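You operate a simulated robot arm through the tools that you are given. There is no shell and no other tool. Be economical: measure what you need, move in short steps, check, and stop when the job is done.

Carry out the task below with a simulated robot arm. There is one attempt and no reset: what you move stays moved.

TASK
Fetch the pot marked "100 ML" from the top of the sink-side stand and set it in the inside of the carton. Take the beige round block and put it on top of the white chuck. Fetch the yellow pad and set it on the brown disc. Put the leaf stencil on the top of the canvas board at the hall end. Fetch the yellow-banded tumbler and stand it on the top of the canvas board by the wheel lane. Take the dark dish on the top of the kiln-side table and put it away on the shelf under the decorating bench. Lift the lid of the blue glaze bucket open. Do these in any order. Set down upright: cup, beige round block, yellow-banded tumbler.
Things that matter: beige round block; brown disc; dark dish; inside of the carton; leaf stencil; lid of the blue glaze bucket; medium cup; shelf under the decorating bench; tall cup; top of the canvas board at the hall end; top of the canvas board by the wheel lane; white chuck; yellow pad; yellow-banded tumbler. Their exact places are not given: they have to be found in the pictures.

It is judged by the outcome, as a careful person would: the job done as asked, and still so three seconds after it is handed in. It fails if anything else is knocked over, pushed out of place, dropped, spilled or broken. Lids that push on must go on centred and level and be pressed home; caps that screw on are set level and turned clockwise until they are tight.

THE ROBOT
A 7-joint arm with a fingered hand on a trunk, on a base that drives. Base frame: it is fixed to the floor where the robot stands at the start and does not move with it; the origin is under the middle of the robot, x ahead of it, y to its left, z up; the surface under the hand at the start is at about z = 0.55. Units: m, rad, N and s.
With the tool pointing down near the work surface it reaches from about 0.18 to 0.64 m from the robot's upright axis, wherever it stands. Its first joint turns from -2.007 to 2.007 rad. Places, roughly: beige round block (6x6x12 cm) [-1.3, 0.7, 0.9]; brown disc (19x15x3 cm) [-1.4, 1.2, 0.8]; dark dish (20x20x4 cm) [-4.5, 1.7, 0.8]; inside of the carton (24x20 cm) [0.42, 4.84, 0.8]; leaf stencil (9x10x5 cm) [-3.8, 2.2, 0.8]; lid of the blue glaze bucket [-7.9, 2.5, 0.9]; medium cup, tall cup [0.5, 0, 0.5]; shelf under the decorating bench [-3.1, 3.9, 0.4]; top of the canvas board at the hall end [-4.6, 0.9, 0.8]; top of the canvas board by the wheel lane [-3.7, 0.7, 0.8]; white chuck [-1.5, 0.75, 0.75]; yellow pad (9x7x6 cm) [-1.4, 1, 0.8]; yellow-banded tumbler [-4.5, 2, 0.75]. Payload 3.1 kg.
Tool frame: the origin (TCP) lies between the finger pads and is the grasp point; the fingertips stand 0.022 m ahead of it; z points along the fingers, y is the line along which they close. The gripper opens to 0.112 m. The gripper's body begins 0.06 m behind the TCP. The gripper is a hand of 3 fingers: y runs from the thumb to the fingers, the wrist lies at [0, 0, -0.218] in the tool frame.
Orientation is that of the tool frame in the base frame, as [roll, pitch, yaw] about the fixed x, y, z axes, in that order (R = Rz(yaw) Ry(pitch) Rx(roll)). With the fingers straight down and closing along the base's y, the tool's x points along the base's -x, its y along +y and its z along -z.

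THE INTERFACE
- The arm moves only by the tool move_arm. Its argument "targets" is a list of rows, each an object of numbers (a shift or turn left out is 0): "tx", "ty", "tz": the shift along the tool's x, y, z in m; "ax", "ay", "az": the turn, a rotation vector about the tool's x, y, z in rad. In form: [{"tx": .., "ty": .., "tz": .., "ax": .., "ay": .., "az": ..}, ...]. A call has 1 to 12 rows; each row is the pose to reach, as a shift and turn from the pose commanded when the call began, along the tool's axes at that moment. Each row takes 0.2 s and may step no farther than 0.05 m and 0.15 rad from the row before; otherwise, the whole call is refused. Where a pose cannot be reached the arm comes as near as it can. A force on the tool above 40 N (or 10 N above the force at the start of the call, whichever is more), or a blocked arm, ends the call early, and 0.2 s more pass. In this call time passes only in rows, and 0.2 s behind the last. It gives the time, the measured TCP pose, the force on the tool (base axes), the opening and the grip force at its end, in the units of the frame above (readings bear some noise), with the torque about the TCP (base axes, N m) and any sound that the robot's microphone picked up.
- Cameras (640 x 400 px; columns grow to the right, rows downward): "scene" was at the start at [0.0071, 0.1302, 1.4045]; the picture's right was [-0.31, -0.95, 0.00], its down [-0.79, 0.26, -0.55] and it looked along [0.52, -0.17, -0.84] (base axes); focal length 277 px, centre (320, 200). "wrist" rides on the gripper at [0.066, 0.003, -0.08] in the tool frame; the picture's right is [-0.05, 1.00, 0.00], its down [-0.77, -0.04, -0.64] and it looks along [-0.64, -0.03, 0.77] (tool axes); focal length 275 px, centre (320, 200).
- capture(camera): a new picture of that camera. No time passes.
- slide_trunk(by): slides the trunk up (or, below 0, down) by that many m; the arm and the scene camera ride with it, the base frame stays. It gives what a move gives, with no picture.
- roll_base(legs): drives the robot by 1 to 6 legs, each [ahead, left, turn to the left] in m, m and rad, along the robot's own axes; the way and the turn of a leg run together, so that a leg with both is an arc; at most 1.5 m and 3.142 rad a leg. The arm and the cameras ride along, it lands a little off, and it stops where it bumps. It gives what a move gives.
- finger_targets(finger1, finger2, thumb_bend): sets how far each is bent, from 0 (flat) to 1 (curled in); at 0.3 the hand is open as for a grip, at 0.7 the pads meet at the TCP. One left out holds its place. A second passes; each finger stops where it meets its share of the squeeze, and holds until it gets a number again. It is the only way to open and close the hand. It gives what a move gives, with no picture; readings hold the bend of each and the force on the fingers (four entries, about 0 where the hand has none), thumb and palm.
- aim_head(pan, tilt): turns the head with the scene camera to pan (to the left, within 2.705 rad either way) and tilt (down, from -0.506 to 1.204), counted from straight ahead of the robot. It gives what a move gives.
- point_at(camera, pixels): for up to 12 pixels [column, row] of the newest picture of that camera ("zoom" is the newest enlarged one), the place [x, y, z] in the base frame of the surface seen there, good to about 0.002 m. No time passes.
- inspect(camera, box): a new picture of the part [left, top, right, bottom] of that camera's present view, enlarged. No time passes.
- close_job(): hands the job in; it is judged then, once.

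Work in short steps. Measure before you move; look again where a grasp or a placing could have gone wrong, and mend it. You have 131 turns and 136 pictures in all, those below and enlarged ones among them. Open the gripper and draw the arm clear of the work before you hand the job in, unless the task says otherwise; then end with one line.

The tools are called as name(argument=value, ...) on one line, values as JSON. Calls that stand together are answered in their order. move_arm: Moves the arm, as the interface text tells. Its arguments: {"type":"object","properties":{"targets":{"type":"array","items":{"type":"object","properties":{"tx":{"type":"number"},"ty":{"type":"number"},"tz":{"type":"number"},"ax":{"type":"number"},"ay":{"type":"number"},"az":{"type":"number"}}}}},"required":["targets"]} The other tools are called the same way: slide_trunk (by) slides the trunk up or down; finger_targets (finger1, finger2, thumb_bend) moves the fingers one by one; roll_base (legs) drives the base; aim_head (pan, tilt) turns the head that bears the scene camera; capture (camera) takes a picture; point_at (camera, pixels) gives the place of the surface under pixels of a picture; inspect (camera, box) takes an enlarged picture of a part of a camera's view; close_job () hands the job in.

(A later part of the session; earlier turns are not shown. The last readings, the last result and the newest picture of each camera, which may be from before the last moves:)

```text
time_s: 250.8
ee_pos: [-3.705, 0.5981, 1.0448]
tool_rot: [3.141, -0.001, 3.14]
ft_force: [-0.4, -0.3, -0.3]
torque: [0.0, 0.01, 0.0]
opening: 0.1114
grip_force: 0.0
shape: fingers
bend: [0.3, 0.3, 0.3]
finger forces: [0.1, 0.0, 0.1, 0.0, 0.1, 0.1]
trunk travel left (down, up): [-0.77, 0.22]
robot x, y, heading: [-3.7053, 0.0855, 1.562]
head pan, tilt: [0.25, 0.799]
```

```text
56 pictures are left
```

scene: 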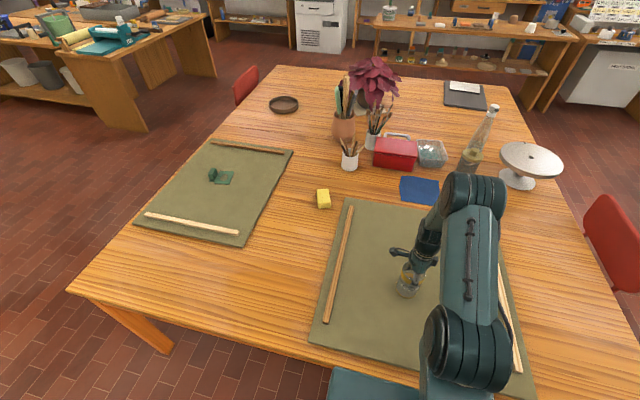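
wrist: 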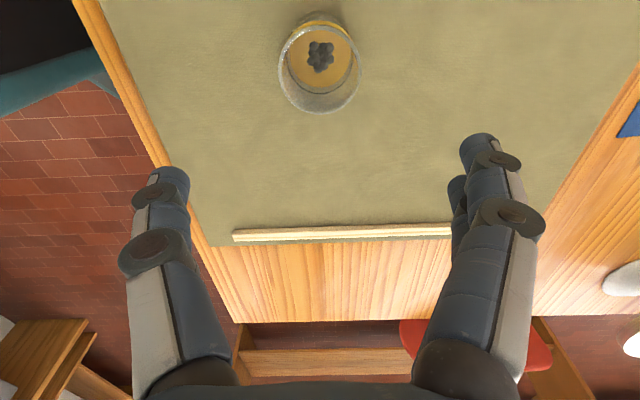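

The tumbler stands on the near board. Now back to the far side for the dish; on the way I look at the shelf under the decorating bench.

roll_base(legs=[[-0.24, 0, 0], [0, 0.8, 0], [0, 0.8, 0], [0.85, 0, 0], [0.8, 0, 0]])

aim_head(pan=-0.8, tilt=0.35)

inspect(camera="scene", box=[120, 60, 520, 310])

```text
time_s: 268.2
ee_pos: [-5.2686, 1.993, 1.0443]
tool_rot: [3.141, 0.0, 3.123]
ft_force: [-0.5, 0.6, 0.4]
torque: [0.01, -0.02, -0.01]
opening: 0.1115
grip_force: 0.1
shape: fingers
bend: [0.3, 0.3, 0.3]
finger forces: [0.0, 0.0, 0.0, 0.0, 0.0, 0.0]
trunk travel left (down, up): [-0.77, 0.22]
robot x, y, heading: [-5.2805, 1.4762, 1.552]
head pan, tilt: [0.25, 0.799]
```

```text
time_s: 269.5
ee_pos: [-5.2707, 1.9916, 1.0448]
tool_rot: [-3.141, 0.001, 3.122]
ft_force: [0.8, 0.4, -0.5]
torque: [-0.01, 0.02, -0.01]
opening: 0.1114
grip_force: 0.0
shape: fingers
bend: [0.3, 0.3, 0.3]
finger forces: [0.1, 0.0, 0.0, 0.1, 0.0, 0.0]
trunk travel left (down, up): [-0.77, 0.22]
robot x, y, heading: [-5.2814, 1.4831, 1.546]
head pan, tilt: [-0.799, 0.351]
```

```text
1.60 times, centred on (320, 185) of scene
```

zoom: 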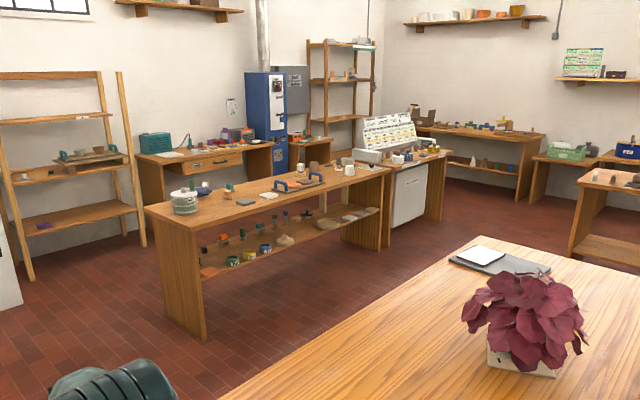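

The decorating bench's shelf carries small pots at its left and plates at right. I measure its edges and free space.

inspect(camera="scene", box=[230, 165, 390, 265])

point_at(camera="zoom", pixels=[[100, 290], [250, 235], [370, 185], [440, 160], [260, 205], [330, 180], [300, 215], [330, 135], [230, 255], [400, 172], [190, 150], [500, 70]])

```text
4.00 times, centred on (310, 215) of scene
```

zoom: 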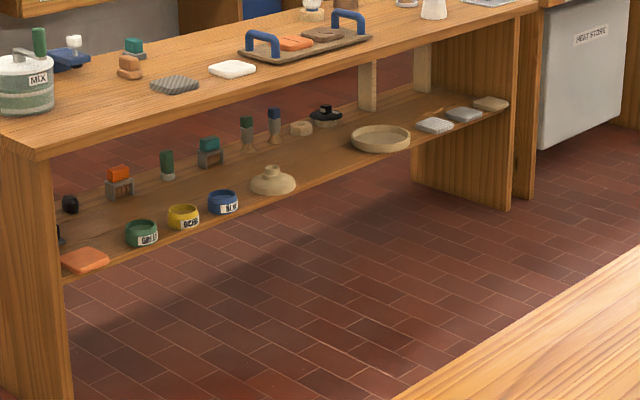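

```text
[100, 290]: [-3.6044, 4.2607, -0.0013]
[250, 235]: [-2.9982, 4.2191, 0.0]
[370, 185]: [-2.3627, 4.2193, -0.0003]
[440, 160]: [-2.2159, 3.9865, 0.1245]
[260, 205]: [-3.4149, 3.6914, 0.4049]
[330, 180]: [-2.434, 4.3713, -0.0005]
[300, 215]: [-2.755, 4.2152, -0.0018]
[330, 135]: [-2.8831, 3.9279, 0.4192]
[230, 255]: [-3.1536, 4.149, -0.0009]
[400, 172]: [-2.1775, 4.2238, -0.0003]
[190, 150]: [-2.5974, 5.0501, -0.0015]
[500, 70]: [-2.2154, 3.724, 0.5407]
```

Shelf top is z≈0.405, with free space around x≈−3.0. Now I turn to the dish and rotate the tool so the camera faces forward.

roll_base(legs=[[0, 0, -1.549], [0.185, 0.015, 0]])

move_arm(targets=[{"az": 0.145, "ty": -0.01}, {"az": 0.29, "ty": -0.02}, {"az": 0.435, "ty": -0.03}, {"az": 0.58, "ty": -0.04}, {"az": 0.725, "ty": -0.05}, {"az": 0.87, "ty": -0.06}, {"az": 1.015, "ty": -0.06}, {"az": 1.16, "ty": -0.06}, {"az": 1.305, "ty": -0.06}, {"az": 1.45, "ty": -0.06}, {"az": 1.571, "ty": -0.06}])

aim_head(pan=0.5, tilt=0.9)

capture(camera="scene")

```text
time_s: 274.9
ee_pos: [-4.5834, 1.4953, 1.0449]
tool_rot: [-3.141, -0.001, 1.573]
ft_force: [-0.4, -1.0, -0.6]
torque: [-0.02, 0.01, 0.0]
opening: 0.1113
grip_force: 0.0
shape: fingers
bend: [0.3, 0.3, 0.3]
finger forces: [0.1, 0.0, 0.0, 0.0, 0.0, 0.0]
trunk travel left (down, up): [-0.77, 0.22]
robot x, y, heading: [-5.0933, 1.4972, -0.003]
head pan, tilt: [-0.799, 0.351]
```

```text
time_s: 277.2
ee_pos: [-4.6439, 1.4947, 1.0446]
tool_rot: [-3.141, -0.001, -0.002]
ft_force: [0.3, 0.4, 0.2]
torque: [0.0, -0.03, 0.03]
opening: 0.1112
grip_force: 0.0
shape: fingers
bend: [0.3, 0.3, 0.3]
finger forces: [0.0, 0.0, 0.0, 0.1, 0.0, 0.1]
trunk travel left (down, up): [-0.77, 0.22]
robot x, y, heading: [-5.0944, 1.4984, -0.001]
head pan, tilt: [-0.799, 0.351]
```

```text
time_s: 278.7
ee_pos: [-4.6434, 1.4953, 1.0442]
tool_rot: [3.141, 0.002, 0.001]
ft_force: [0.3, -0.1, -0.2]
torque: [0.02, 0.02, -0.01]
opening: 0.1111
grip_force: 0.0
shape: fingers
bend: [0.3, 0.3, 0.3]
finger forces: [0.0, 0.0, 0.0, 0.1, 0.1, 0.1]
trunk travel left (down, up): [-0.77, 0.22]
robot x, y, heading: [-5.0942, 1.4946, -0.002]
head pan, tilt: [0.499, 0.901]
```

```text
53 pictures are left
```

scene: 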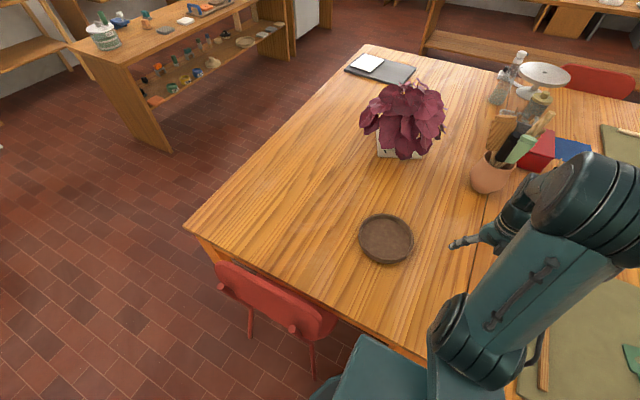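

Tool is turned (camera forward). I measure the dish rim precisely.

inspect(camera="scene", box=[340, 200, 436, 275])

point_at(camera="zoom", pixels=[[125, 220], [490, 250], [310, 100], [300, 390], [200, 140], [440, 140], [430, 370], [180, 350], [300, 250], [480, 280], [470, 320], [460, 200]])

```text
5.33 times, centred on (388, 238) of scene
```

zoom: 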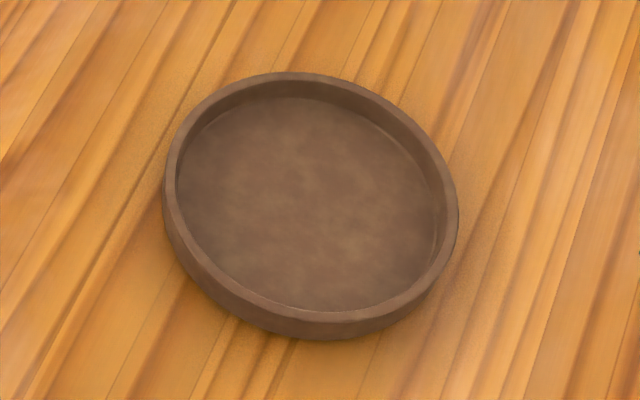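

```text
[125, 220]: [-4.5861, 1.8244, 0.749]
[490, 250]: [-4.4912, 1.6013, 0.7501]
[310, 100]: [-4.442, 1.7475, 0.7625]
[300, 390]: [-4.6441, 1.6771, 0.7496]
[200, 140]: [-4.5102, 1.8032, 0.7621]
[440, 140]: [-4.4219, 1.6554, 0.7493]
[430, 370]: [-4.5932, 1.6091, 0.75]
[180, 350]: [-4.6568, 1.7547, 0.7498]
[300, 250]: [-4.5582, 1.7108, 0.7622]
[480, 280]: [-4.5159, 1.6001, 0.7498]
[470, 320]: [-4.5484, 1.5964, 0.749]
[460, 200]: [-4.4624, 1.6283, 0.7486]
```

I take points on the rim itself.

point_at(camera="zoom", pixels=[[171, 170], [451, 215], [300, 77], [320, 315], [440, 255], [420, 285], [445, 185], [235, 290], [185, 240], [400, 115]])

```text
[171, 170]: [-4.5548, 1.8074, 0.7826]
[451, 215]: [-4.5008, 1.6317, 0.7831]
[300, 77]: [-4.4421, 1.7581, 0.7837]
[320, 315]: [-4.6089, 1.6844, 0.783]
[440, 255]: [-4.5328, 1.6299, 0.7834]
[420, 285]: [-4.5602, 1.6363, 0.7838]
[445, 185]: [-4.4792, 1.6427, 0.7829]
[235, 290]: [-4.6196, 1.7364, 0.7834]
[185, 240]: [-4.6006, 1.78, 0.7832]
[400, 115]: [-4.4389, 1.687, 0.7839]
```

Dish centre (−4.529,1.720), rim radius 0.0905, rim z 0.783. I move to the right-hand rim point (−4.529,1.630) while tilting the tool 0.8 rad so it points forward-down, stopping 3 cm above.

move_arm(targets=[{"tx": 0.023, "ty": -0.027, "ay": 0.15}, {"tx": 0.046, "ty": -0.054, "ay": 0.3}, {"tx": 0.069, "ty": -0.081, "ay": 0.45}, {"tx": 0.092, "ty": -0.108, "ay": 0.6}, {"tx": 0.1144, "ty": -0.134, "ay": 0.72}, {"tx": 0.1144, "ty": -0.134, "ay": 0.8, "tz": 0.03}, {"tx": 0.1144, "ty": -0.134, "ay": 0.8, "tz": 0.075}, {"tx": 0.1144, "ty": -0.134, "ay": 0.8, "tz": 0.12}, {"tx": 0.1144, "ty": -0.134, "ay": 0.8, "tz": 0.16}, {"tx": 0.1144, "ty": -0.134, "ay": 0.8, "tz": 0.2}, {"tx": 0.1144, "ty": -0.134, "ay": 0.8, "tz": 0.225}])

capture(camera="wrist")

capture(camera="scene")

```text
time_s: 281.1
ee_pos: [-4.5291, 1.6282, 0.8186]
tool_rot: [3.141, -0.8, 0.0]
ft_force: [0.6, 0.6, 0.1]
torque: [0.01, -0.01, -0.01]
opening: 0.1111
grip_force: 0.0
shape: fingers
bend: [0.3, 0.3, 0.3]
finger forces: [0.0, 0.1, 0.0, 0.0, 0.1, 0.1]
trunk travel left (down, up): [-0.77, 0.22]
robot x, y, heading: [-5.0947, 1.4965, -0.005]
head pan, tilt: [0.499, 0.901]
```

```text
51 pictures are left
```

wrist: 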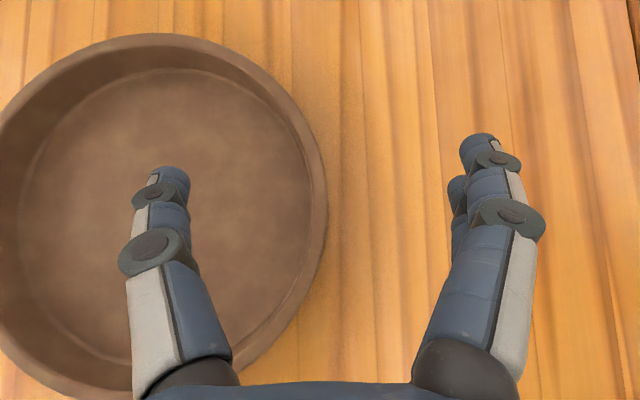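

```text
50 pictures are left
```

scene: 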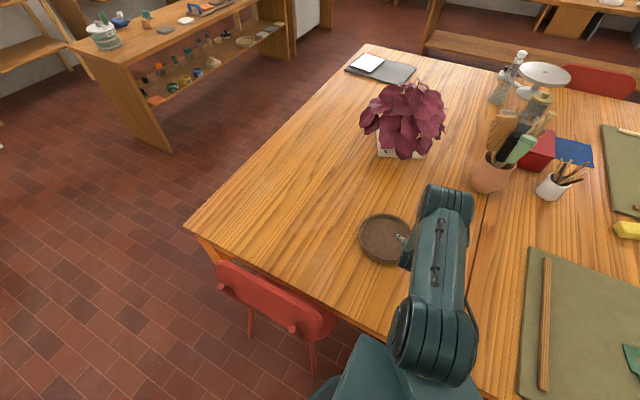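

The wall lies centred between fingers (column ≈319). I lower vertically 3 cm (in tilted axes) watching force.

move_arm(targets=[{"tz": 0.0105, "tx": -0.0108}, {"tz": 0.0174, "tx": -0.0179}, {"tz": 0.0216, "tx": -0.0222}])

finger_targets(finger1=0.7, finger2=0.7, thumb_bend=0.7)

capture(camera="wrist")

```text
time_s: 281.9
ee_pos: [-4.5297, 1.629, 0.787]
tool_rot: [3.139, -0.802, 0.001]
ft_force: [-0.3, 0.4, 0.5]
torque: [-0.02, 0.02, 0.03]
opening: 0.1115
grip_force: 0.1
shape: fingers
bend: [0.3, 0.3, 0.3]
finger forces: [0.0, 0.1, 0.1, 0.0, 0.0, 0.0]
trunk travel left (down, up): [-0.77, 0.22]
robot x, y, heading: [-5.0939, 1.4953, -0.004]
head pan, tilt: [0.499, 0.901]
```

```text
time_s: 282.9
ee_pos: [-4.5294, 1.6277, 0.7869]
tool_rot: [3.14, -0.8, 0.001]
ft_force: [0.5, 0.2, -0.3]
torque: [0.0, 0.03, -0.01]
opening: 0.0066
grip_force: 1.9
shape: fingers
bend: [0.69, 0.68, 0.69]
finger forces: [0.9, 1.1, 0.1, 0.0, 2.1, 0.0]
trunk travel left (down, up): [-0.77, 0.22]
robot x, y, heading: [-5.1012, 1.4981, -0.007]
head pan, tilt: [0.499, 0.901]
```

```text
49 pictures are left
```

wrist: 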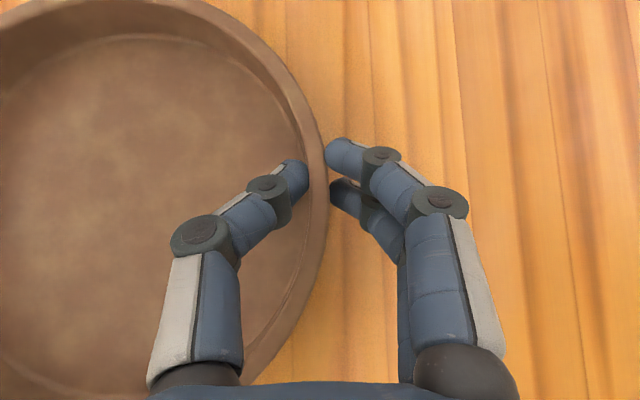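

Grip is only 2 N since the command barely exceeds contact; I squeeze harder.

finger_targets(finger1=1.0, finger2=1.0, thumb_bend=1.0)

move_arm(targets=[{"tz": -0.0035, "tx": 0.0036}, {"tz": -0.014, "tx": 0.0143}])

capture(camera="wrist")

inspect(camera="scene", box=[320, 180, 480, 280])

```text
time_s: 283.9
ee_pos: [-4.5292, 1.6286, 0.7872]
tool_rot: [3.139, -0.801, 0.001]
ft_force: [0.5, -0.2, -0.5]
torque: [-0.08, 0.01, -0.01]
opening: 0.0034
grip_force: 24.2
shape: fingers
bend: [0.75, 0.75, 0.72]
finger forces: [11.7, 12.3, 0.0, 0.0, 24.2, 0.1]
trunk travel left (down, up): [-0.77, 0.22]
robot x, y, heading: [-5.0929, 1.499, -0.002]
head pan, tilt: [0.499, 0.901]
```

```text
time_s: 284.5
ee_pos: [-4.5303, 1.6293, 0.8074]
tool_rot: [3.14, -0.798, 0.002]
ft_force: [1.0, 0.5, -2.4]
torque: [-0.17, 0.05, -0.03]
opening: 0.0028
grip_force: 24.4
shape: fingers
bend: [0.76, 0.75, 0.72]
finger forces: [10.6, 13.9, 0.0, 0.0, 25.7, 0.0]
trunk travel left (down, up): [-0.77, 0.22]
robot x, y, heading: [-5.0936, 1.4954, -0.004]
head pan, tilt: [0.499, 0.901]
```

```text
48 pictures are left
```

wrist: 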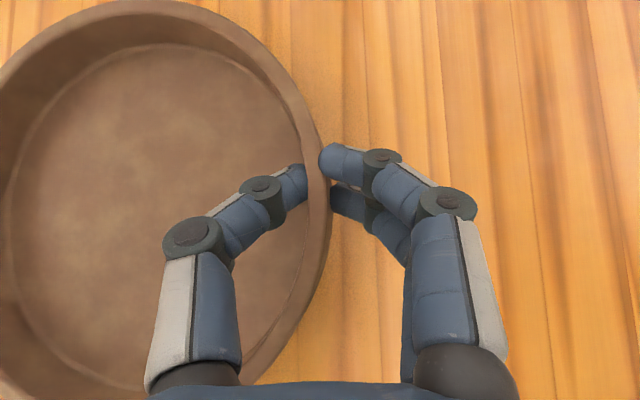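

```text
4.00 times, centred on (400, 230) of scene
```

zoom: 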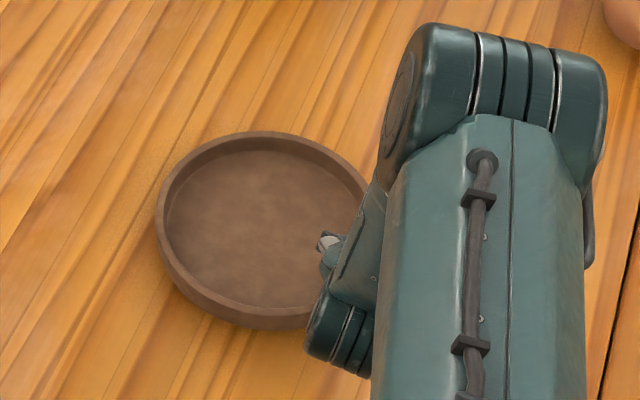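

It lifts (≈2.4 N, 24 N grip). I check whether the dish tilts by measuring its rim.

point_at(camera="zoom", pixels=[[162, 200], [260, 137], [210, 290], [290, 315], [260, 200], [340, 165]])

```text
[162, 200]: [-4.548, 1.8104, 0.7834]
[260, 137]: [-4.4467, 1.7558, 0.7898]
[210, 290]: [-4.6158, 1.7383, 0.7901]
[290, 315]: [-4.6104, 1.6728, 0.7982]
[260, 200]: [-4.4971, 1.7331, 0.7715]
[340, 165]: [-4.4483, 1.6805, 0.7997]
```

The far edge is still at table height (0.7834), so it is tilting. I lift 3 cm more to see where it settles.

move_arm(targets=[{"tz": -0.0105, "tx": 0.0108}, {"tz": -0.021, "tx": 0.0215}])

inspect(camera="scene", box=[320, 180, 480, 280])

point_at(camera="zoom", pixels=[[162, 200], [258, 130], [210, 280], [260, 200], [300, 310]])

```text
time_s: 285.1
ee_pos: [-4.5308, 1.6287, 0.8397]
tool_rot: [3.14, -0.8, 0.002]
ft_force: [0.1, -1.1, -3.9]
torque: [-0.36, 0.02, 0.03]
opening: 0.0026
grip_force: 28.0
shape: fingers
bend: [0.76, 0.75, 0.71]
finger forces: [10.5, 17.0, 0.0, 0.0, 28.5, 0.0]
trunk travel left (down, up): [-0.77, 0.22]
robot x, y, heading: [-5.0937, 1.4974, -0.0]
head pan, tilt: [0.499, 0.901]
```

```text
4.00 times, centred on (400, 230) of scene
```

zoom: 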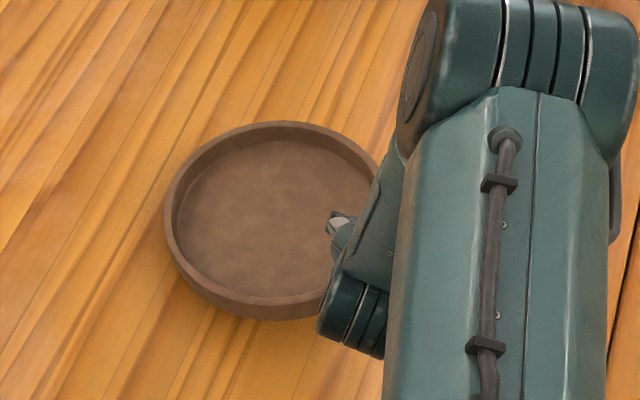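

```text
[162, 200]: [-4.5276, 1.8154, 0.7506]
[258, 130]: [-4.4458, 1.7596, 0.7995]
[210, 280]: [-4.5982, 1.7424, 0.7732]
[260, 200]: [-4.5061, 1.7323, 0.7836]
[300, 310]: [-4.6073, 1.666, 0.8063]
```

The full weight (≈3.9 N) is now carried with 0.36 Nm torque. I lift 4 cm more and check that the tilt stays steady.

move_arm(targets=[{"tz": -0.014, "tx": 0.0143}, {"tz": -0.028, "tx": 0.0287}])

inspect(camera="scene", box=[320, 170, 480, 270])

point_at(camera="zoom", pixels=[[182, 200], [280, 142], [215, 290], [270, 210], [300, 322], [200, 160]])

capture(camera="wrist")

```text
time_s: 285.7
ee_pos: [-4.5304, 1.6281, 0.8773]
tool_rot: [3.14, -0.799, 0.003]
ft_force: [-0.4, -0.3, -4.8]
torque: [-0.38, 0.05, 0.03]
opening: 0.0024
grip_force: 28.4
shape: fingers
bend: [0.76, 0.75, 0.71]
finger forces: [10.7, 17.1, 0.0, 0.0, 28.8, 0.0]
trunk travel left (down, up): [-0.77, 0.22]
robot x, y, heading: [-5.0945, 1.4988, -0.003]
head pan, tilt: [0.499, 0.901]
```

```text
4.00 times, centred on (400, 220) of scene
```

zoom: 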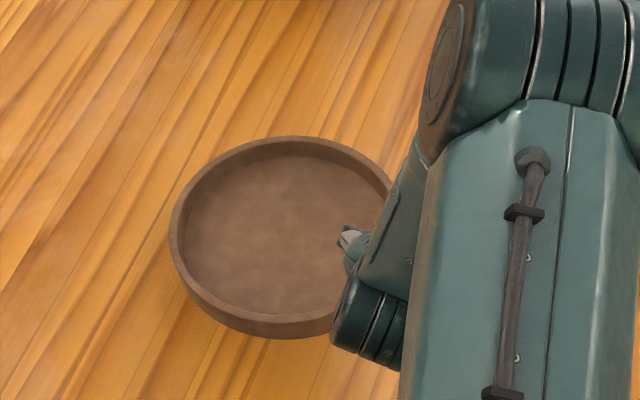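

```text
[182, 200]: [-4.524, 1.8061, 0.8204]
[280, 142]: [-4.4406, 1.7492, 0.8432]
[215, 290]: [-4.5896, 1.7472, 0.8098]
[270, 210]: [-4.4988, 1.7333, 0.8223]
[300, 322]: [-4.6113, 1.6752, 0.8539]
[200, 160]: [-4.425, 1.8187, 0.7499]
```

```text
44 pictures are left
```

wrist: 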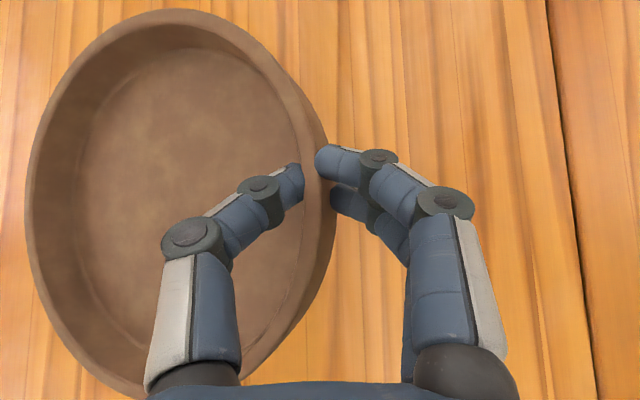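

The dish hangs steadily with a 17° tilt. I raise the trunk and drive to the decorating bench aisle, facing +y.

slide_trunk(by=0.15)

roll_base(legs=[[-0.25, 0, 0], [0, 0, 1.57], [1.27, 0, 0], [0, -1.3, 0], [0, -1.2, 0]])

aim_head(pan=0.2, tilt=0.75)

capture(camera="scene")

```text
time_s: 287.5
ee_pos: [-4.53, 1.6277, 1.0277]
tool_rot: [3.14, -0.8, 0.003]
ft_force: [-0.1, -1.1, -3.9]
torque: [-0.34, 0.01, 0.01]
opening: 0.0027
grip_force: 27.7
shape: fingers
bend: [0.76, 0.75, 0.71]
finger forces: [11.2, 16.0, 0.1, 0.1, 28.3, 0.1]
trunk travel left (down, up): [-0.92, 0.07]
robot x, y, heading: [-5.0925, 1.5002, 0.0]
head pan, tilt: [0.499, 0.901]
```

```text
time_s: 310.9
ee_pos: [-2.9153, 3.282, 1.0271]
tool_rot: [3.14, -0.797, 1.552]
ft_force: [-0.7, 0.5, -4.8]
torque: [-0.05, -0.36, -0.03]
opening: 0.0025
grip_force: 27.6
shape: fingers
bend: [0.76, 0.75, 0.71]
finger forces: [10.5, 15.7, 0.0, 0.1, 27.7, 0.0]
trunk travel left (down, up): [-0.92, 0.07]
robot x, y, heading: [-2.7934, 2.7154, 1.542]
head pan, tilt: [0.499, 0.901]
```

```text
time_s: 311.7
ee_pos: [-2.9149, 3.282, 1.0276]
tool_rot: [3.139, -0.8, 1.555]
ft_force: [-0.1, -0.2, -3.7]
torque: [-0.02, -0.32, 0.0]
opening: 0.0027
grip_force: 27.4
shape: fingers
bend: [0.76, 0.75, 0.71]
finger forces: [10.5, 15.7, 0.0, 0.0, 27.5, 0.0]
trunk travel left (down, up): [-0.92, 0.07]
robot x, y, heading: [-2.794, 2.7147, 1.545]
head pan, tilt: [0.201, 0.75]
```

```text
43 pictures are left
```

scene: 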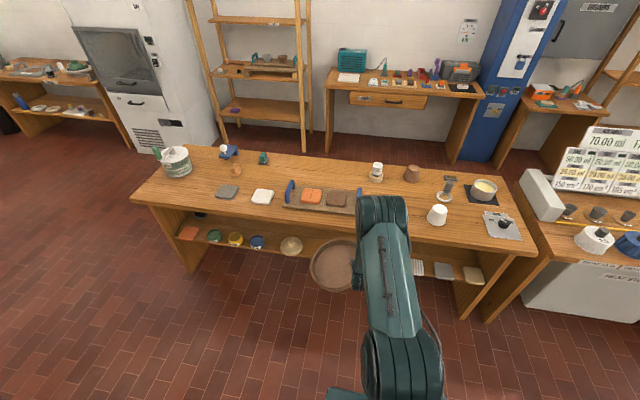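

The bench is ahead. I lower the trunk 0.5 m so the dish goes to shelf level and I can see under the top.

slide_trunk(by=-0.5)

aim_head(pan=0.25, tilt=0.6)

capture(camera="scene")

```text
refused: -0.5 is not a number from -0.4 to 0.4
```

```text
time_s: 312.4
ee_pos: [-2.9133, 3.2814, 1.0276]
tool_rot: [3.14, -0.799, 1.554]
ft_force: [-0.5, 0.0, -3.6]
torque: [-0.05, -0.33, 0.0]
opening: 0.0024
grip_force: 26.6
shape: fingers
bend: [0.76, 0.75, 0.71]
finger forces: [10.6, 15.6, 0.0, 0.0, 27.6, 0.0]
trunk travel left (down, up): [-0.92, 0.07]
robot x, y, heading: [-2.7971, 2.716, 1.551]
head pan, tilt: [0.25, 0.6]
```

```text
42 pictures are left
```

scene: 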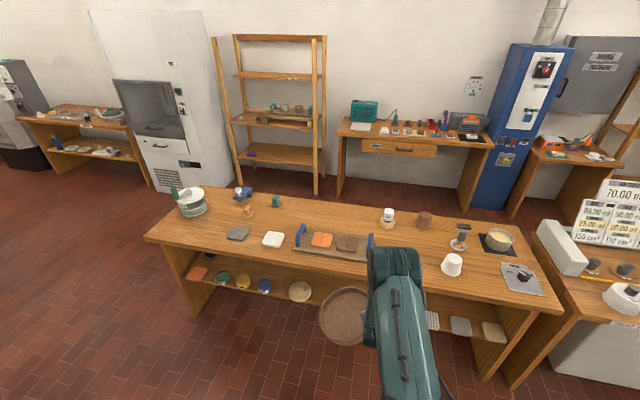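

The slide is limited to 0.4 per call; I do it in two parts.

slide_trunk(by=-0.3)

slide_trunk(by=-0.18)

capture(camera="scene")

```text
time_s: 315.4
ee_pos: [-2.9145, 3.2822, 0.7266]
tool_rot: [3.139, -0.799, 1.554]
ft_force: [-0.1, -1.1, -4.8]
torque: [-0.03, -0.36, 0.01]
opening: 0.0027
grip_force: 27.4
shape: fingers
bend: [0.76, 0.75, 0.71]
finger forces: [10.5, 15.8, 0.0, 0.0, 27.5, 0.1]
trunk travel left (down, up): [-0.62, 0.37]
robot x, y, heading: [-2.7977, 2.7144, 1.542]
head pan, tilt: [0.25, 0.6]
```

```text
time_s: 317.4
ee_pos: [-2.9137, 3.283, 0.5467]
tool_rot: [3.139, -0.799, 1.552]
ft_force: [-0.2, 0.0, -3.6]
torque: [-0.03, -0.32, 0.0]
opening: 0.0026
grip_force: 26.6
shape: fingers
bend: [0.76, 0.75, 0.71]
finger forces: [10.5, 15.9, 0.1, 0.0, 27.6, 0.0]
trunk travel left (down, up): [-0.44, 0.55]
robot x, y, heading: [-2.7918, 2.7193, 1.551]
head pan, tilt: [0.25, 0.6]
```

```text
41 pictures are left
```

scene: 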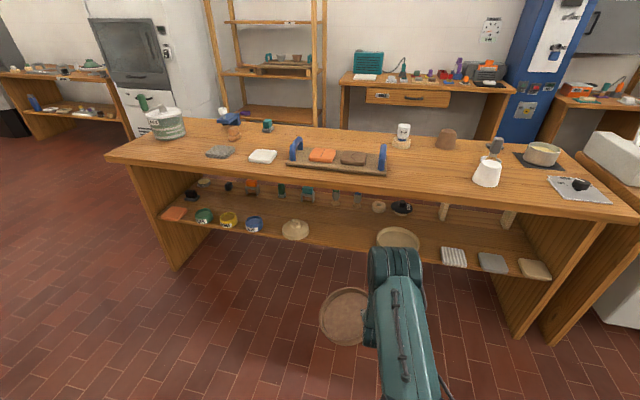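

Now the shelf is visible: beige lidded piece at (295,230), beige tray at (398,240), free space between. I zoom and measure.

inspect(camera="scene", box=[270, 180, 430, 270])

point_at(camera="zoom", pixels=[[150, 215], [100, 230], [420, 235], [300, 150], [300, 200], [300, 240], [300, 260], [425, 110], [525, 110], [250, 95], [350, 100], [300, 10]])

```text
4.00 times, centred on (350, 225) of scene
```

zoom: 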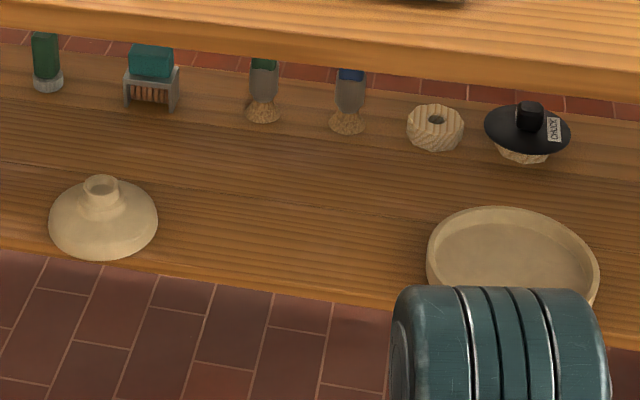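

```text
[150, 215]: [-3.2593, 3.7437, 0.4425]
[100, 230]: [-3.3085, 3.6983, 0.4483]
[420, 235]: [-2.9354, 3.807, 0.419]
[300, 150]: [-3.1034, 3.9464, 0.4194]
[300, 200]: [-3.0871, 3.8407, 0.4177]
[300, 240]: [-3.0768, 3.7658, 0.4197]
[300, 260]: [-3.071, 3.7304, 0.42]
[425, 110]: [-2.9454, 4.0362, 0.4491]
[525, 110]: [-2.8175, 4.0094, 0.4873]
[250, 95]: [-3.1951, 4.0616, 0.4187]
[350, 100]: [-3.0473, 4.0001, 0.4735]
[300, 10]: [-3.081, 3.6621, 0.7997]
```

The free patch is x −3.25…−2.95, y 3.70–3.98 at z 0.419. I check where my elbow and wrist are, since they must clear the bench top edge (z≈0.8).

point_at(camera="zoom", pixels=[[500, 330], [450, 300], [560, 300], [400, 350], [300, 25], [300, 70], [300, 55]])

point_at(camera="scene", pixels=[[395, 260], [395, 285], [400, 330], [400, 380], [372, 330], [345, 315], [330, 300], [350, 292]])

```text
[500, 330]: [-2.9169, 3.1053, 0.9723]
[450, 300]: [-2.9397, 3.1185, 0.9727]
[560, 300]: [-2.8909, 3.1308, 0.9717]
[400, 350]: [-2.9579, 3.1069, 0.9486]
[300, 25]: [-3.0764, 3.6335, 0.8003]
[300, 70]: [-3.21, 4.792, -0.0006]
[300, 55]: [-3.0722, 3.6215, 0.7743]
```

```text
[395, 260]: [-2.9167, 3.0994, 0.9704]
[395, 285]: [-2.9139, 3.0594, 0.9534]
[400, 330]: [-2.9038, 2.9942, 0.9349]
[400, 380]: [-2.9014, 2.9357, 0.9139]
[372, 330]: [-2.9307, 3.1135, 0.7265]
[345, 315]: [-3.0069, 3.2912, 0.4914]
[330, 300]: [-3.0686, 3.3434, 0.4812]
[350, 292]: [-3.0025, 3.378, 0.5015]
```

With this arm posture the forearm would meet the bench edge. I stretch the arm 0.14 m further forward (still in the open) so the forearm slopes back more, and check the elbow.

move_arm(targets=[{"tx": 0.0235, "tz": 0.0242}, {"tx": 0.047, "tz": 0.0484}, {"tx": 0.0706, "tz": 0.0726}, {"tx": 0.0976, "tz": 0.1004}])

capture(camera="scene")

point_at(camera="scene", pixels=[[395, 240], [395, 260], [395, 280], [398, 320], [400, 360], [372, 290], [365, 270], [350, 265], [330, 270], [320, 250]])

```text
time_s: 318.4
ee_pos: [-2.9134, 3.4226, 0.5449]
tool_rot: [3.139, -0.797, 1.554]
ft_force: [0.2, -0.8, -4.6]
torque: [-0.05, -0.37, -0.02]
opening: 0.0027
grip_force: 27.6
shape: fingers
bend: [0.76, 0.75, 0.71]
finger forces: [11.3, 15.3, 0.1, 0.0, 28.1, 0.0]
trunk travel left (down, up): [-0.44, 0.55]
robot x, y, heading: [-2.7952, 2.7141, 1.546]
head pan, tilt: [0.25, 0.6]
```

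```text
39 pictures are left
```

scene: 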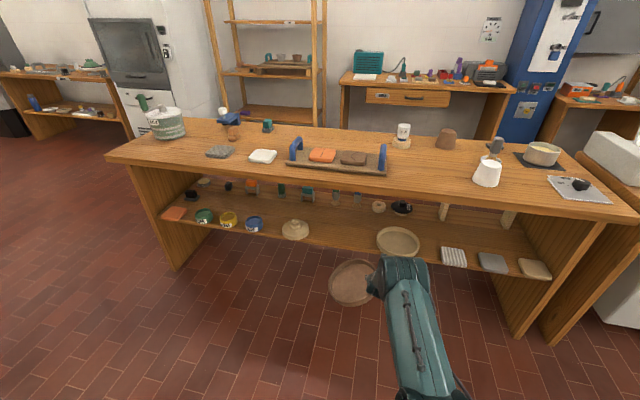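

```text
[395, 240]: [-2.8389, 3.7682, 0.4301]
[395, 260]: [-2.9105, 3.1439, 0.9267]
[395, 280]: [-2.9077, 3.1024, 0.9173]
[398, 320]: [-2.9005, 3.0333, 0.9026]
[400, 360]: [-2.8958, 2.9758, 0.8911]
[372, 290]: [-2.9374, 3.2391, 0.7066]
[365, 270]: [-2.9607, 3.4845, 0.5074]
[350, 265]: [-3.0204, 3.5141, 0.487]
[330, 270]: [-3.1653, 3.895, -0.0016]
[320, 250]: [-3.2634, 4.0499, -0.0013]
```

Elbow now trails the TCP by 0.25 m, so it stays outside the bench edge (y 3.62). I level the dish by rolling the tool 0.3 rad about the forward axis and verify.

move_arm(targets=[{"ax": 0.0975, "az": 0.1004}, {"ax": 0.195, "az": 0.2008}, {"ax": 0.209, "az": 0.215}])

roll_base(legs=[[0, 0.11, 0.02]])

inspect(camera="scene", box=[270, 180, 430, 280])

capture(camera="wrist")

```text
time_s: 319.2
ee_pos: [-2.9119, 3.4234, 0.5471]
tool_rot: [-2.722, -0.754, 1.259]
ft_force: [0.6, -0.8, -3.8]
torque: [0.0, -0.38, 0.02]
opening: 0.0024
grip_force: 27.3
shape: fingers
bend: [0.76, 0.75, 0.71]
finger forces: [10.7, 16.4, 0.0, 0.0, 27.3, 0.1]
trunk travel left (down, up): [-0.44, 0.55]
robot x, y, heading: [-2.7949, 2.718, 1.544]
head pan, tilt: [0.25, 0.6]
```

```text
time_s: 320.4
ee_pos: [-3.0367, 3.4212, 0.5471]
tool_rot: [-2.726, -0.754, 1.28]
ft_force: [1.0, 0.9, -3.9]
torque: [-0.01, -0.37, 0.01]
opening: 0.0024
grip_force: 27.4
shape: fingers
bend: [0.76, 0.75, 0.71]
finger forces: [10.9, 16.3, 0.0, 0.0, 27.5, 0.1]
trunk travel left (down, up): [-0.44, 0.55]
robot x, y, heading: [-2.9026, 2.7166, 1.569]
head pan, tilt: [0.25, 0.6]
```

```text
4.00 times, centred on (350, 230) of scene
```

zoom: 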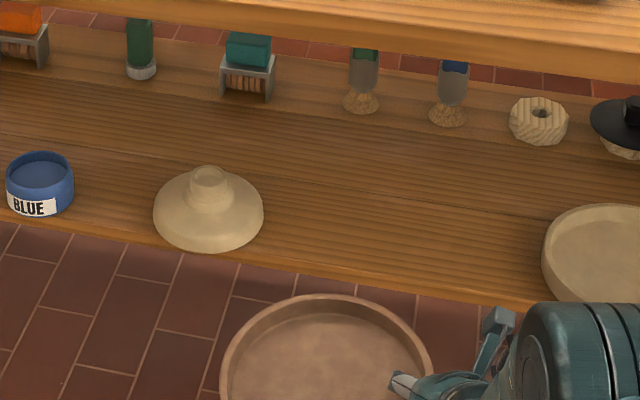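

```text
37 pictures are left
```

wrist: 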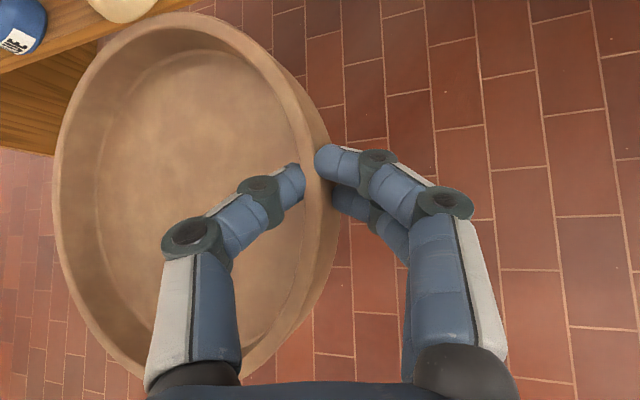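

I measure the dish rim heights and the shelf items' positions in this view.

point_at(camera="zoom", pixels=[[226, 370], [325, 299], [420, 355], [250, 330], [320, 370], [263, 210], [545, 250], [400, 285], [400, 150], [380, 110], [250, 250], [255, 230]])

```text
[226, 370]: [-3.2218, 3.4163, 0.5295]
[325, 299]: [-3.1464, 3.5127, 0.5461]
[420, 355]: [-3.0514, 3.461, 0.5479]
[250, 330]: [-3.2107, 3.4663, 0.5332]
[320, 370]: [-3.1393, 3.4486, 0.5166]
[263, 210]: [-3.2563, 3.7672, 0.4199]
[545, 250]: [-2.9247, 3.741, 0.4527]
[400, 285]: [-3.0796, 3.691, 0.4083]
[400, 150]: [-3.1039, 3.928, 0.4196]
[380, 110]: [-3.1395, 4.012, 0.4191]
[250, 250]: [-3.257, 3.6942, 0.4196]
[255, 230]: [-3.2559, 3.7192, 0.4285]
```

Dish is nearly level (rim 0.53–0.548). I lower the trunk 4.5 cm, shift 1.5 cm right, and drive forward 0.28 m first.

slide_trunk(by=-0.045)

roll_base(legs=[[0.28, -0.015, 0]])

capture(camera="scene")

capture(camera="wrist")

```text
time_s: 321.3
ee_pos: [-3.0368, 3.4196, 0.5019]
tool_rot: [-2.726, -0.755, 1.282]
ft_force: [-0.6, -0.6, -4.9]
torque: [-0.02, -0.4, 0.0]
opening: 0.0021
grip_force: 26.6
shape: fingers
bend: [0.76, 0.75, 0.71]
finger forces: [10.8, 16.5, 0.0, 0.0, 27.3, 0.0]
trunk travel left (down, up): [-0.395, 0.595]
robot x, y, heading: [-2.9042, 2.7155, 1.567]
head pan, tilt: [0.25, 0.6]
```

```text
time_s: 323.2
ee_pos: [-3.0237, 3.7019, 0.5019]
tool_rot: [-2.726, -0.755, 1.284]
ft_force: [0.9, 0.1, -3.8]
torque: [-0.02, -0.38, -0.04]
opening: 0.0025
grip_force: 28.1
shape: fingers
bend: [0.76, 0.75, 0.71]
finger forces: [11.7, 15.8, 0.0, 0.0, 27.9, 0.0]
trunk travel left (down, up): [-0.395, 0.595]
robot x, y, heading: [-2.8875, 2.9979, 1.572]
head pan, tilt: [0.25, 0.6]
```

```text
36 pictures are left
```

scene: 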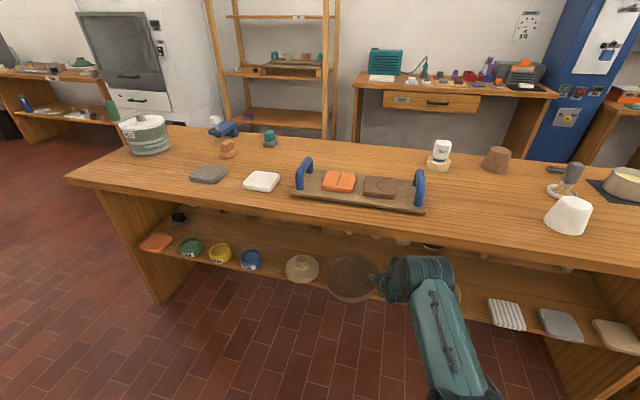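

```text
35 pictures are left
```

wrist: 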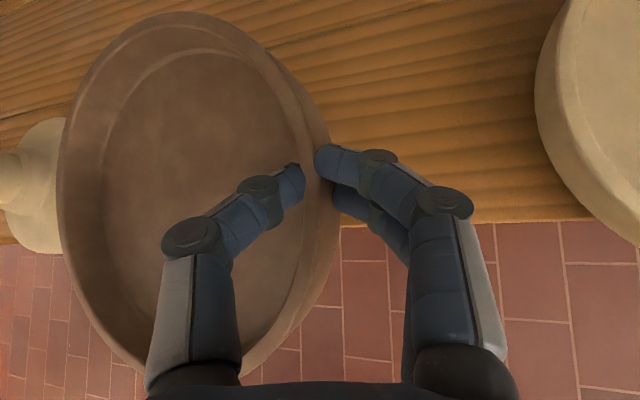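

Clear so far. I advance the remaining 0.11 m.

roll_base(legs=[[0.11, 0, 0]])

capture(camera="wrist")

point_at(camera="wrist", pixels=[[64, 180], [180, 15], [230, 340], [450, 120], [450, 230], [590, 100], [30, 180], [110, 330]])

```text
time_s: 324.5
ee_pos: [-3.0224, 3.7852, 0.4938]
tool_rot: [-2.742, -0.734, 1.297]
ft_force: [-0.7, 0.8, -4.1]
torque: [-0.01, -0.37, -0.01]
opening: 0.0026
grip_force: 25.7
shape: fingers
bend: [0.76, 0.75, 0.71]
finger forces: [11.3, 14.8, 0.1, 0.0, 26.4, 0.0]
trunk travel left (down, up): [-0.395, 0.595]
robot x, y, heading: [-2.8904, 3.0919, 1.571]
head pan, tilt: [0.25, 0.6]
stopped in leg 1: the robot was blocked; the commanded pose is now the measured one
```

```text
34 pictures are left
```

wrist: 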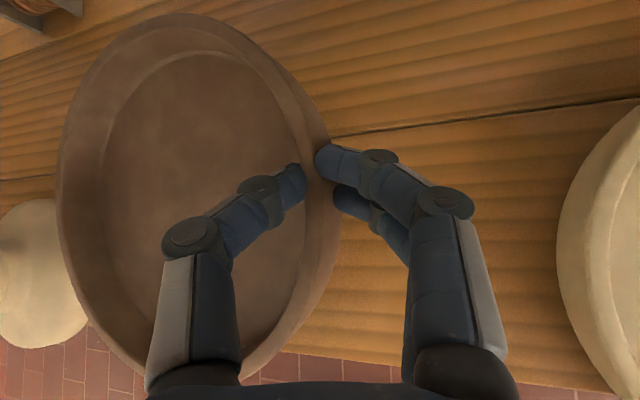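

```text
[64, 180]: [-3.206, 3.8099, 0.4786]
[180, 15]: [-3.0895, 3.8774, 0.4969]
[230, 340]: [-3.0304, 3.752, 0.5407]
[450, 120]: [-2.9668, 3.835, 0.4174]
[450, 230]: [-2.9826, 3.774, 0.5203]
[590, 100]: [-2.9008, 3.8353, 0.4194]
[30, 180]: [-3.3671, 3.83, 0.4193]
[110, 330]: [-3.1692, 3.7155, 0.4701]
```

The arm touched the bench edge, with the dish centre already at y≈3.79 (edge of shelf ≈3.69). I back off 1 cm and look at where the contact is before lowering.

roll_base(legs=[[-0.012, 0, 0]])

capture(camera="scene")

point_at(camera="scene", pixels=[[420, 245], [430, 255], [400, 258], [450, 270], [425, 275], [400, 250], [380, 250], [340, 235], [320, 225]])

```text
time_s: 325.2
ee_pos: [-3.0243, 3.777, 0.4927]
tool_rot: [-2.741, -0.733, 1.297]
ft_force: [-0.6, -0.7, -4.2]
torque: [-0.02, -0.39, 0.06]
opening: 0.0024
grip_force: 26.2
shape: fingers
bend: [0.76, 0.75, 0.71]
finger forces: [9.4, 16.7, 0.0, 0.0, 26.2, 0.0]
trunk travel left (down, up): [-0.395, 0.595]
robot x, y, heading: [-2.8871, 3.0812, 1.572]
head pan, tilt: [0.25, 0.6]
```

```text
33 pictures are left
```

scene: 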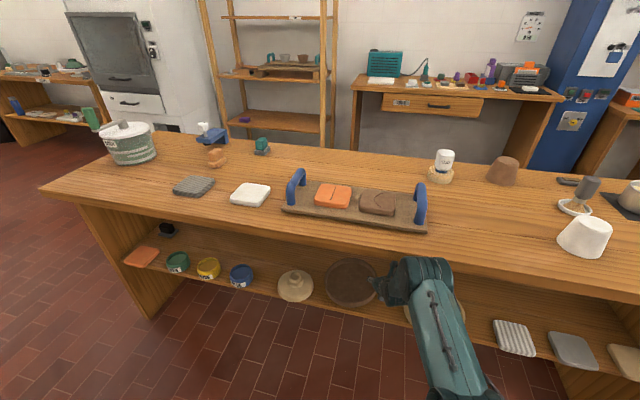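

```text
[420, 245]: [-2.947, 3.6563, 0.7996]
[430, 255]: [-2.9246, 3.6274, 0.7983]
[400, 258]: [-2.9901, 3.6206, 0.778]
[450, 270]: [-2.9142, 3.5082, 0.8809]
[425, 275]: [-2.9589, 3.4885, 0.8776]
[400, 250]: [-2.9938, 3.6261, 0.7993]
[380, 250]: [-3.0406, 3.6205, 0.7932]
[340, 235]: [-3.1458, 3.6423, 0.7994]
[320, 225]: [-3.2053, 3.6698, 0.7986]
```

Bench items are unmoved. I lower the trunk 2.2 cm so the dish's lower edge nears the shelf.

slide_trunk(by=-0.022)

inspect(camera="scene", box=[270, 230, 430, 330])

point_at(camera="zoom", pixels=[[215, 200], [310, 290], [240, 260], [400, 280], [300, 200], [200, 300], [395, 170]])

```text
time_s: 325.9
ee_pos: [-3.0251, 3.7783, 0.4693]
tool_rot: [-2.742, -0.733, 1.296]
ft_force: [-1.3, 0.8, -3.6]
torque: [-0.06, -0.25, -0.01]
opening: 0.0025
grip_force: 24.8
shape: fingers
bend: [0.76, 0.75, 0.71]
finger forces: [10.7, 13.7, 0.1, 0.0, 24.9, 0.0]
trunk travel left (down, up): [-0.373, 0.617]
robot x, y, heading: [-2.8865, 3.0842, 1.569]
head pan, tilt: [0.25, 0.6]
```

```text
4.00 times, centred on (350, 280) of scene
```

zoom: 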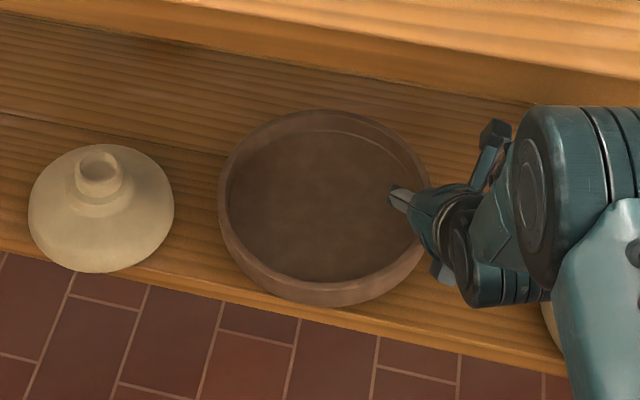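

```text
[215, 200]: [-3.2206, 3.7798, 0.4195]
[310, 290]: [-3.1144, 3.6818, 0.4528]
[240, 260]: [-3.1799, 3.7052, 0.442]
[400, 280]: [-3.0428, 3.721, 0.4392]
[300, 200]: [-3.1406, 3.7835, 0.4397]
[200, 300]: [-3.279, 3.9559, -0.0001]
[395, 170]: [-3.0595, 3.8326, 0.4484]
```

The dish is inside the shelf's front edge and its left side is already touching (torque reduced). I lower another ~1 cm by trunk in two bits.

slide_trunk(by=-0.007)

slide_trunk(by=-0.004)

inspect(camera="scene", box=[270, 230, 430, 330])

point_at(camera="zoom", pixels=[[226, 190], [320, 115], [300, 298], [240, 255], [395, 140], [425, 250], [320, 200]])

```text
time_s: 326.4
ee_pos: [-3.0239, 3.7769, 0.4636]
tool_rot: [-2.742, -0.734, 1.296]
ft_force: [0.0, -0.1, -2.7]
torque: [-0.07, -0.18, -0.02]
opening: 0.0023
grip_force: 23.5
shape: fingers
bend: [0.76, 0.75, 0.72]
finger forces: [10.7, 13.2, 0.0, 0.0, 24.0, 0.1]
trunk travel left (down, up): [-0.366, 0.624]
robot x, y, heading: [-2.8893, 3.0833, 1.57]
head pan, tilt: [0.25, 0.6]
```

```text
time_s: 327.0
ee_pos: [-3.0237, 3.7779, 0.4599]
tool_rot: [-2.742, -0.734, 1.297]
ft_force: [1.4, 0.8, -2.7]
torque: [-0.09, -0.21, 0.0]
opening: 0.0025
grip_force: 23.4
shape: fingers
bend: [0.76, 0.75, 0.72]
finger forces: [10.8, 13.1, 0.0, 0.0, 23.7, 0.1]
trunk travel left (down, up): [-0.362, 0.628]
robot x, y, heading: [-2.885, 3.0796, 1.573]
head pan, tilt: [0.25, 0.6]
```

```text
4.00 times, centred on (350, 280) of scene
```

zoom: 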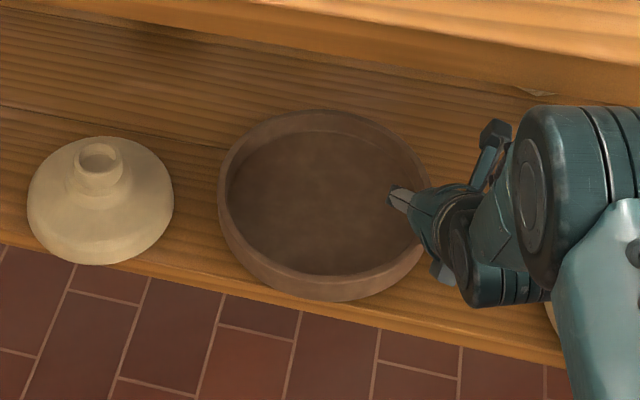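

```text
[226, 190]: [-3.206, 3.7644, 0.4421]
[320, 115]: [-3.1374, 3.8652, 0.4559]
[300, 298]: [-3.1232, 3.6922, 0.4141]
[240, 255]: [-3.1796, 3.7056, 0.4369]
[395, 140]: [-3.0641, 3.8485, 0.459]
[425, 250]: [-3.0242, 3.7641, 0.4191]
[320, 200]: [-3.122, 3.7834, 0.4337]
```

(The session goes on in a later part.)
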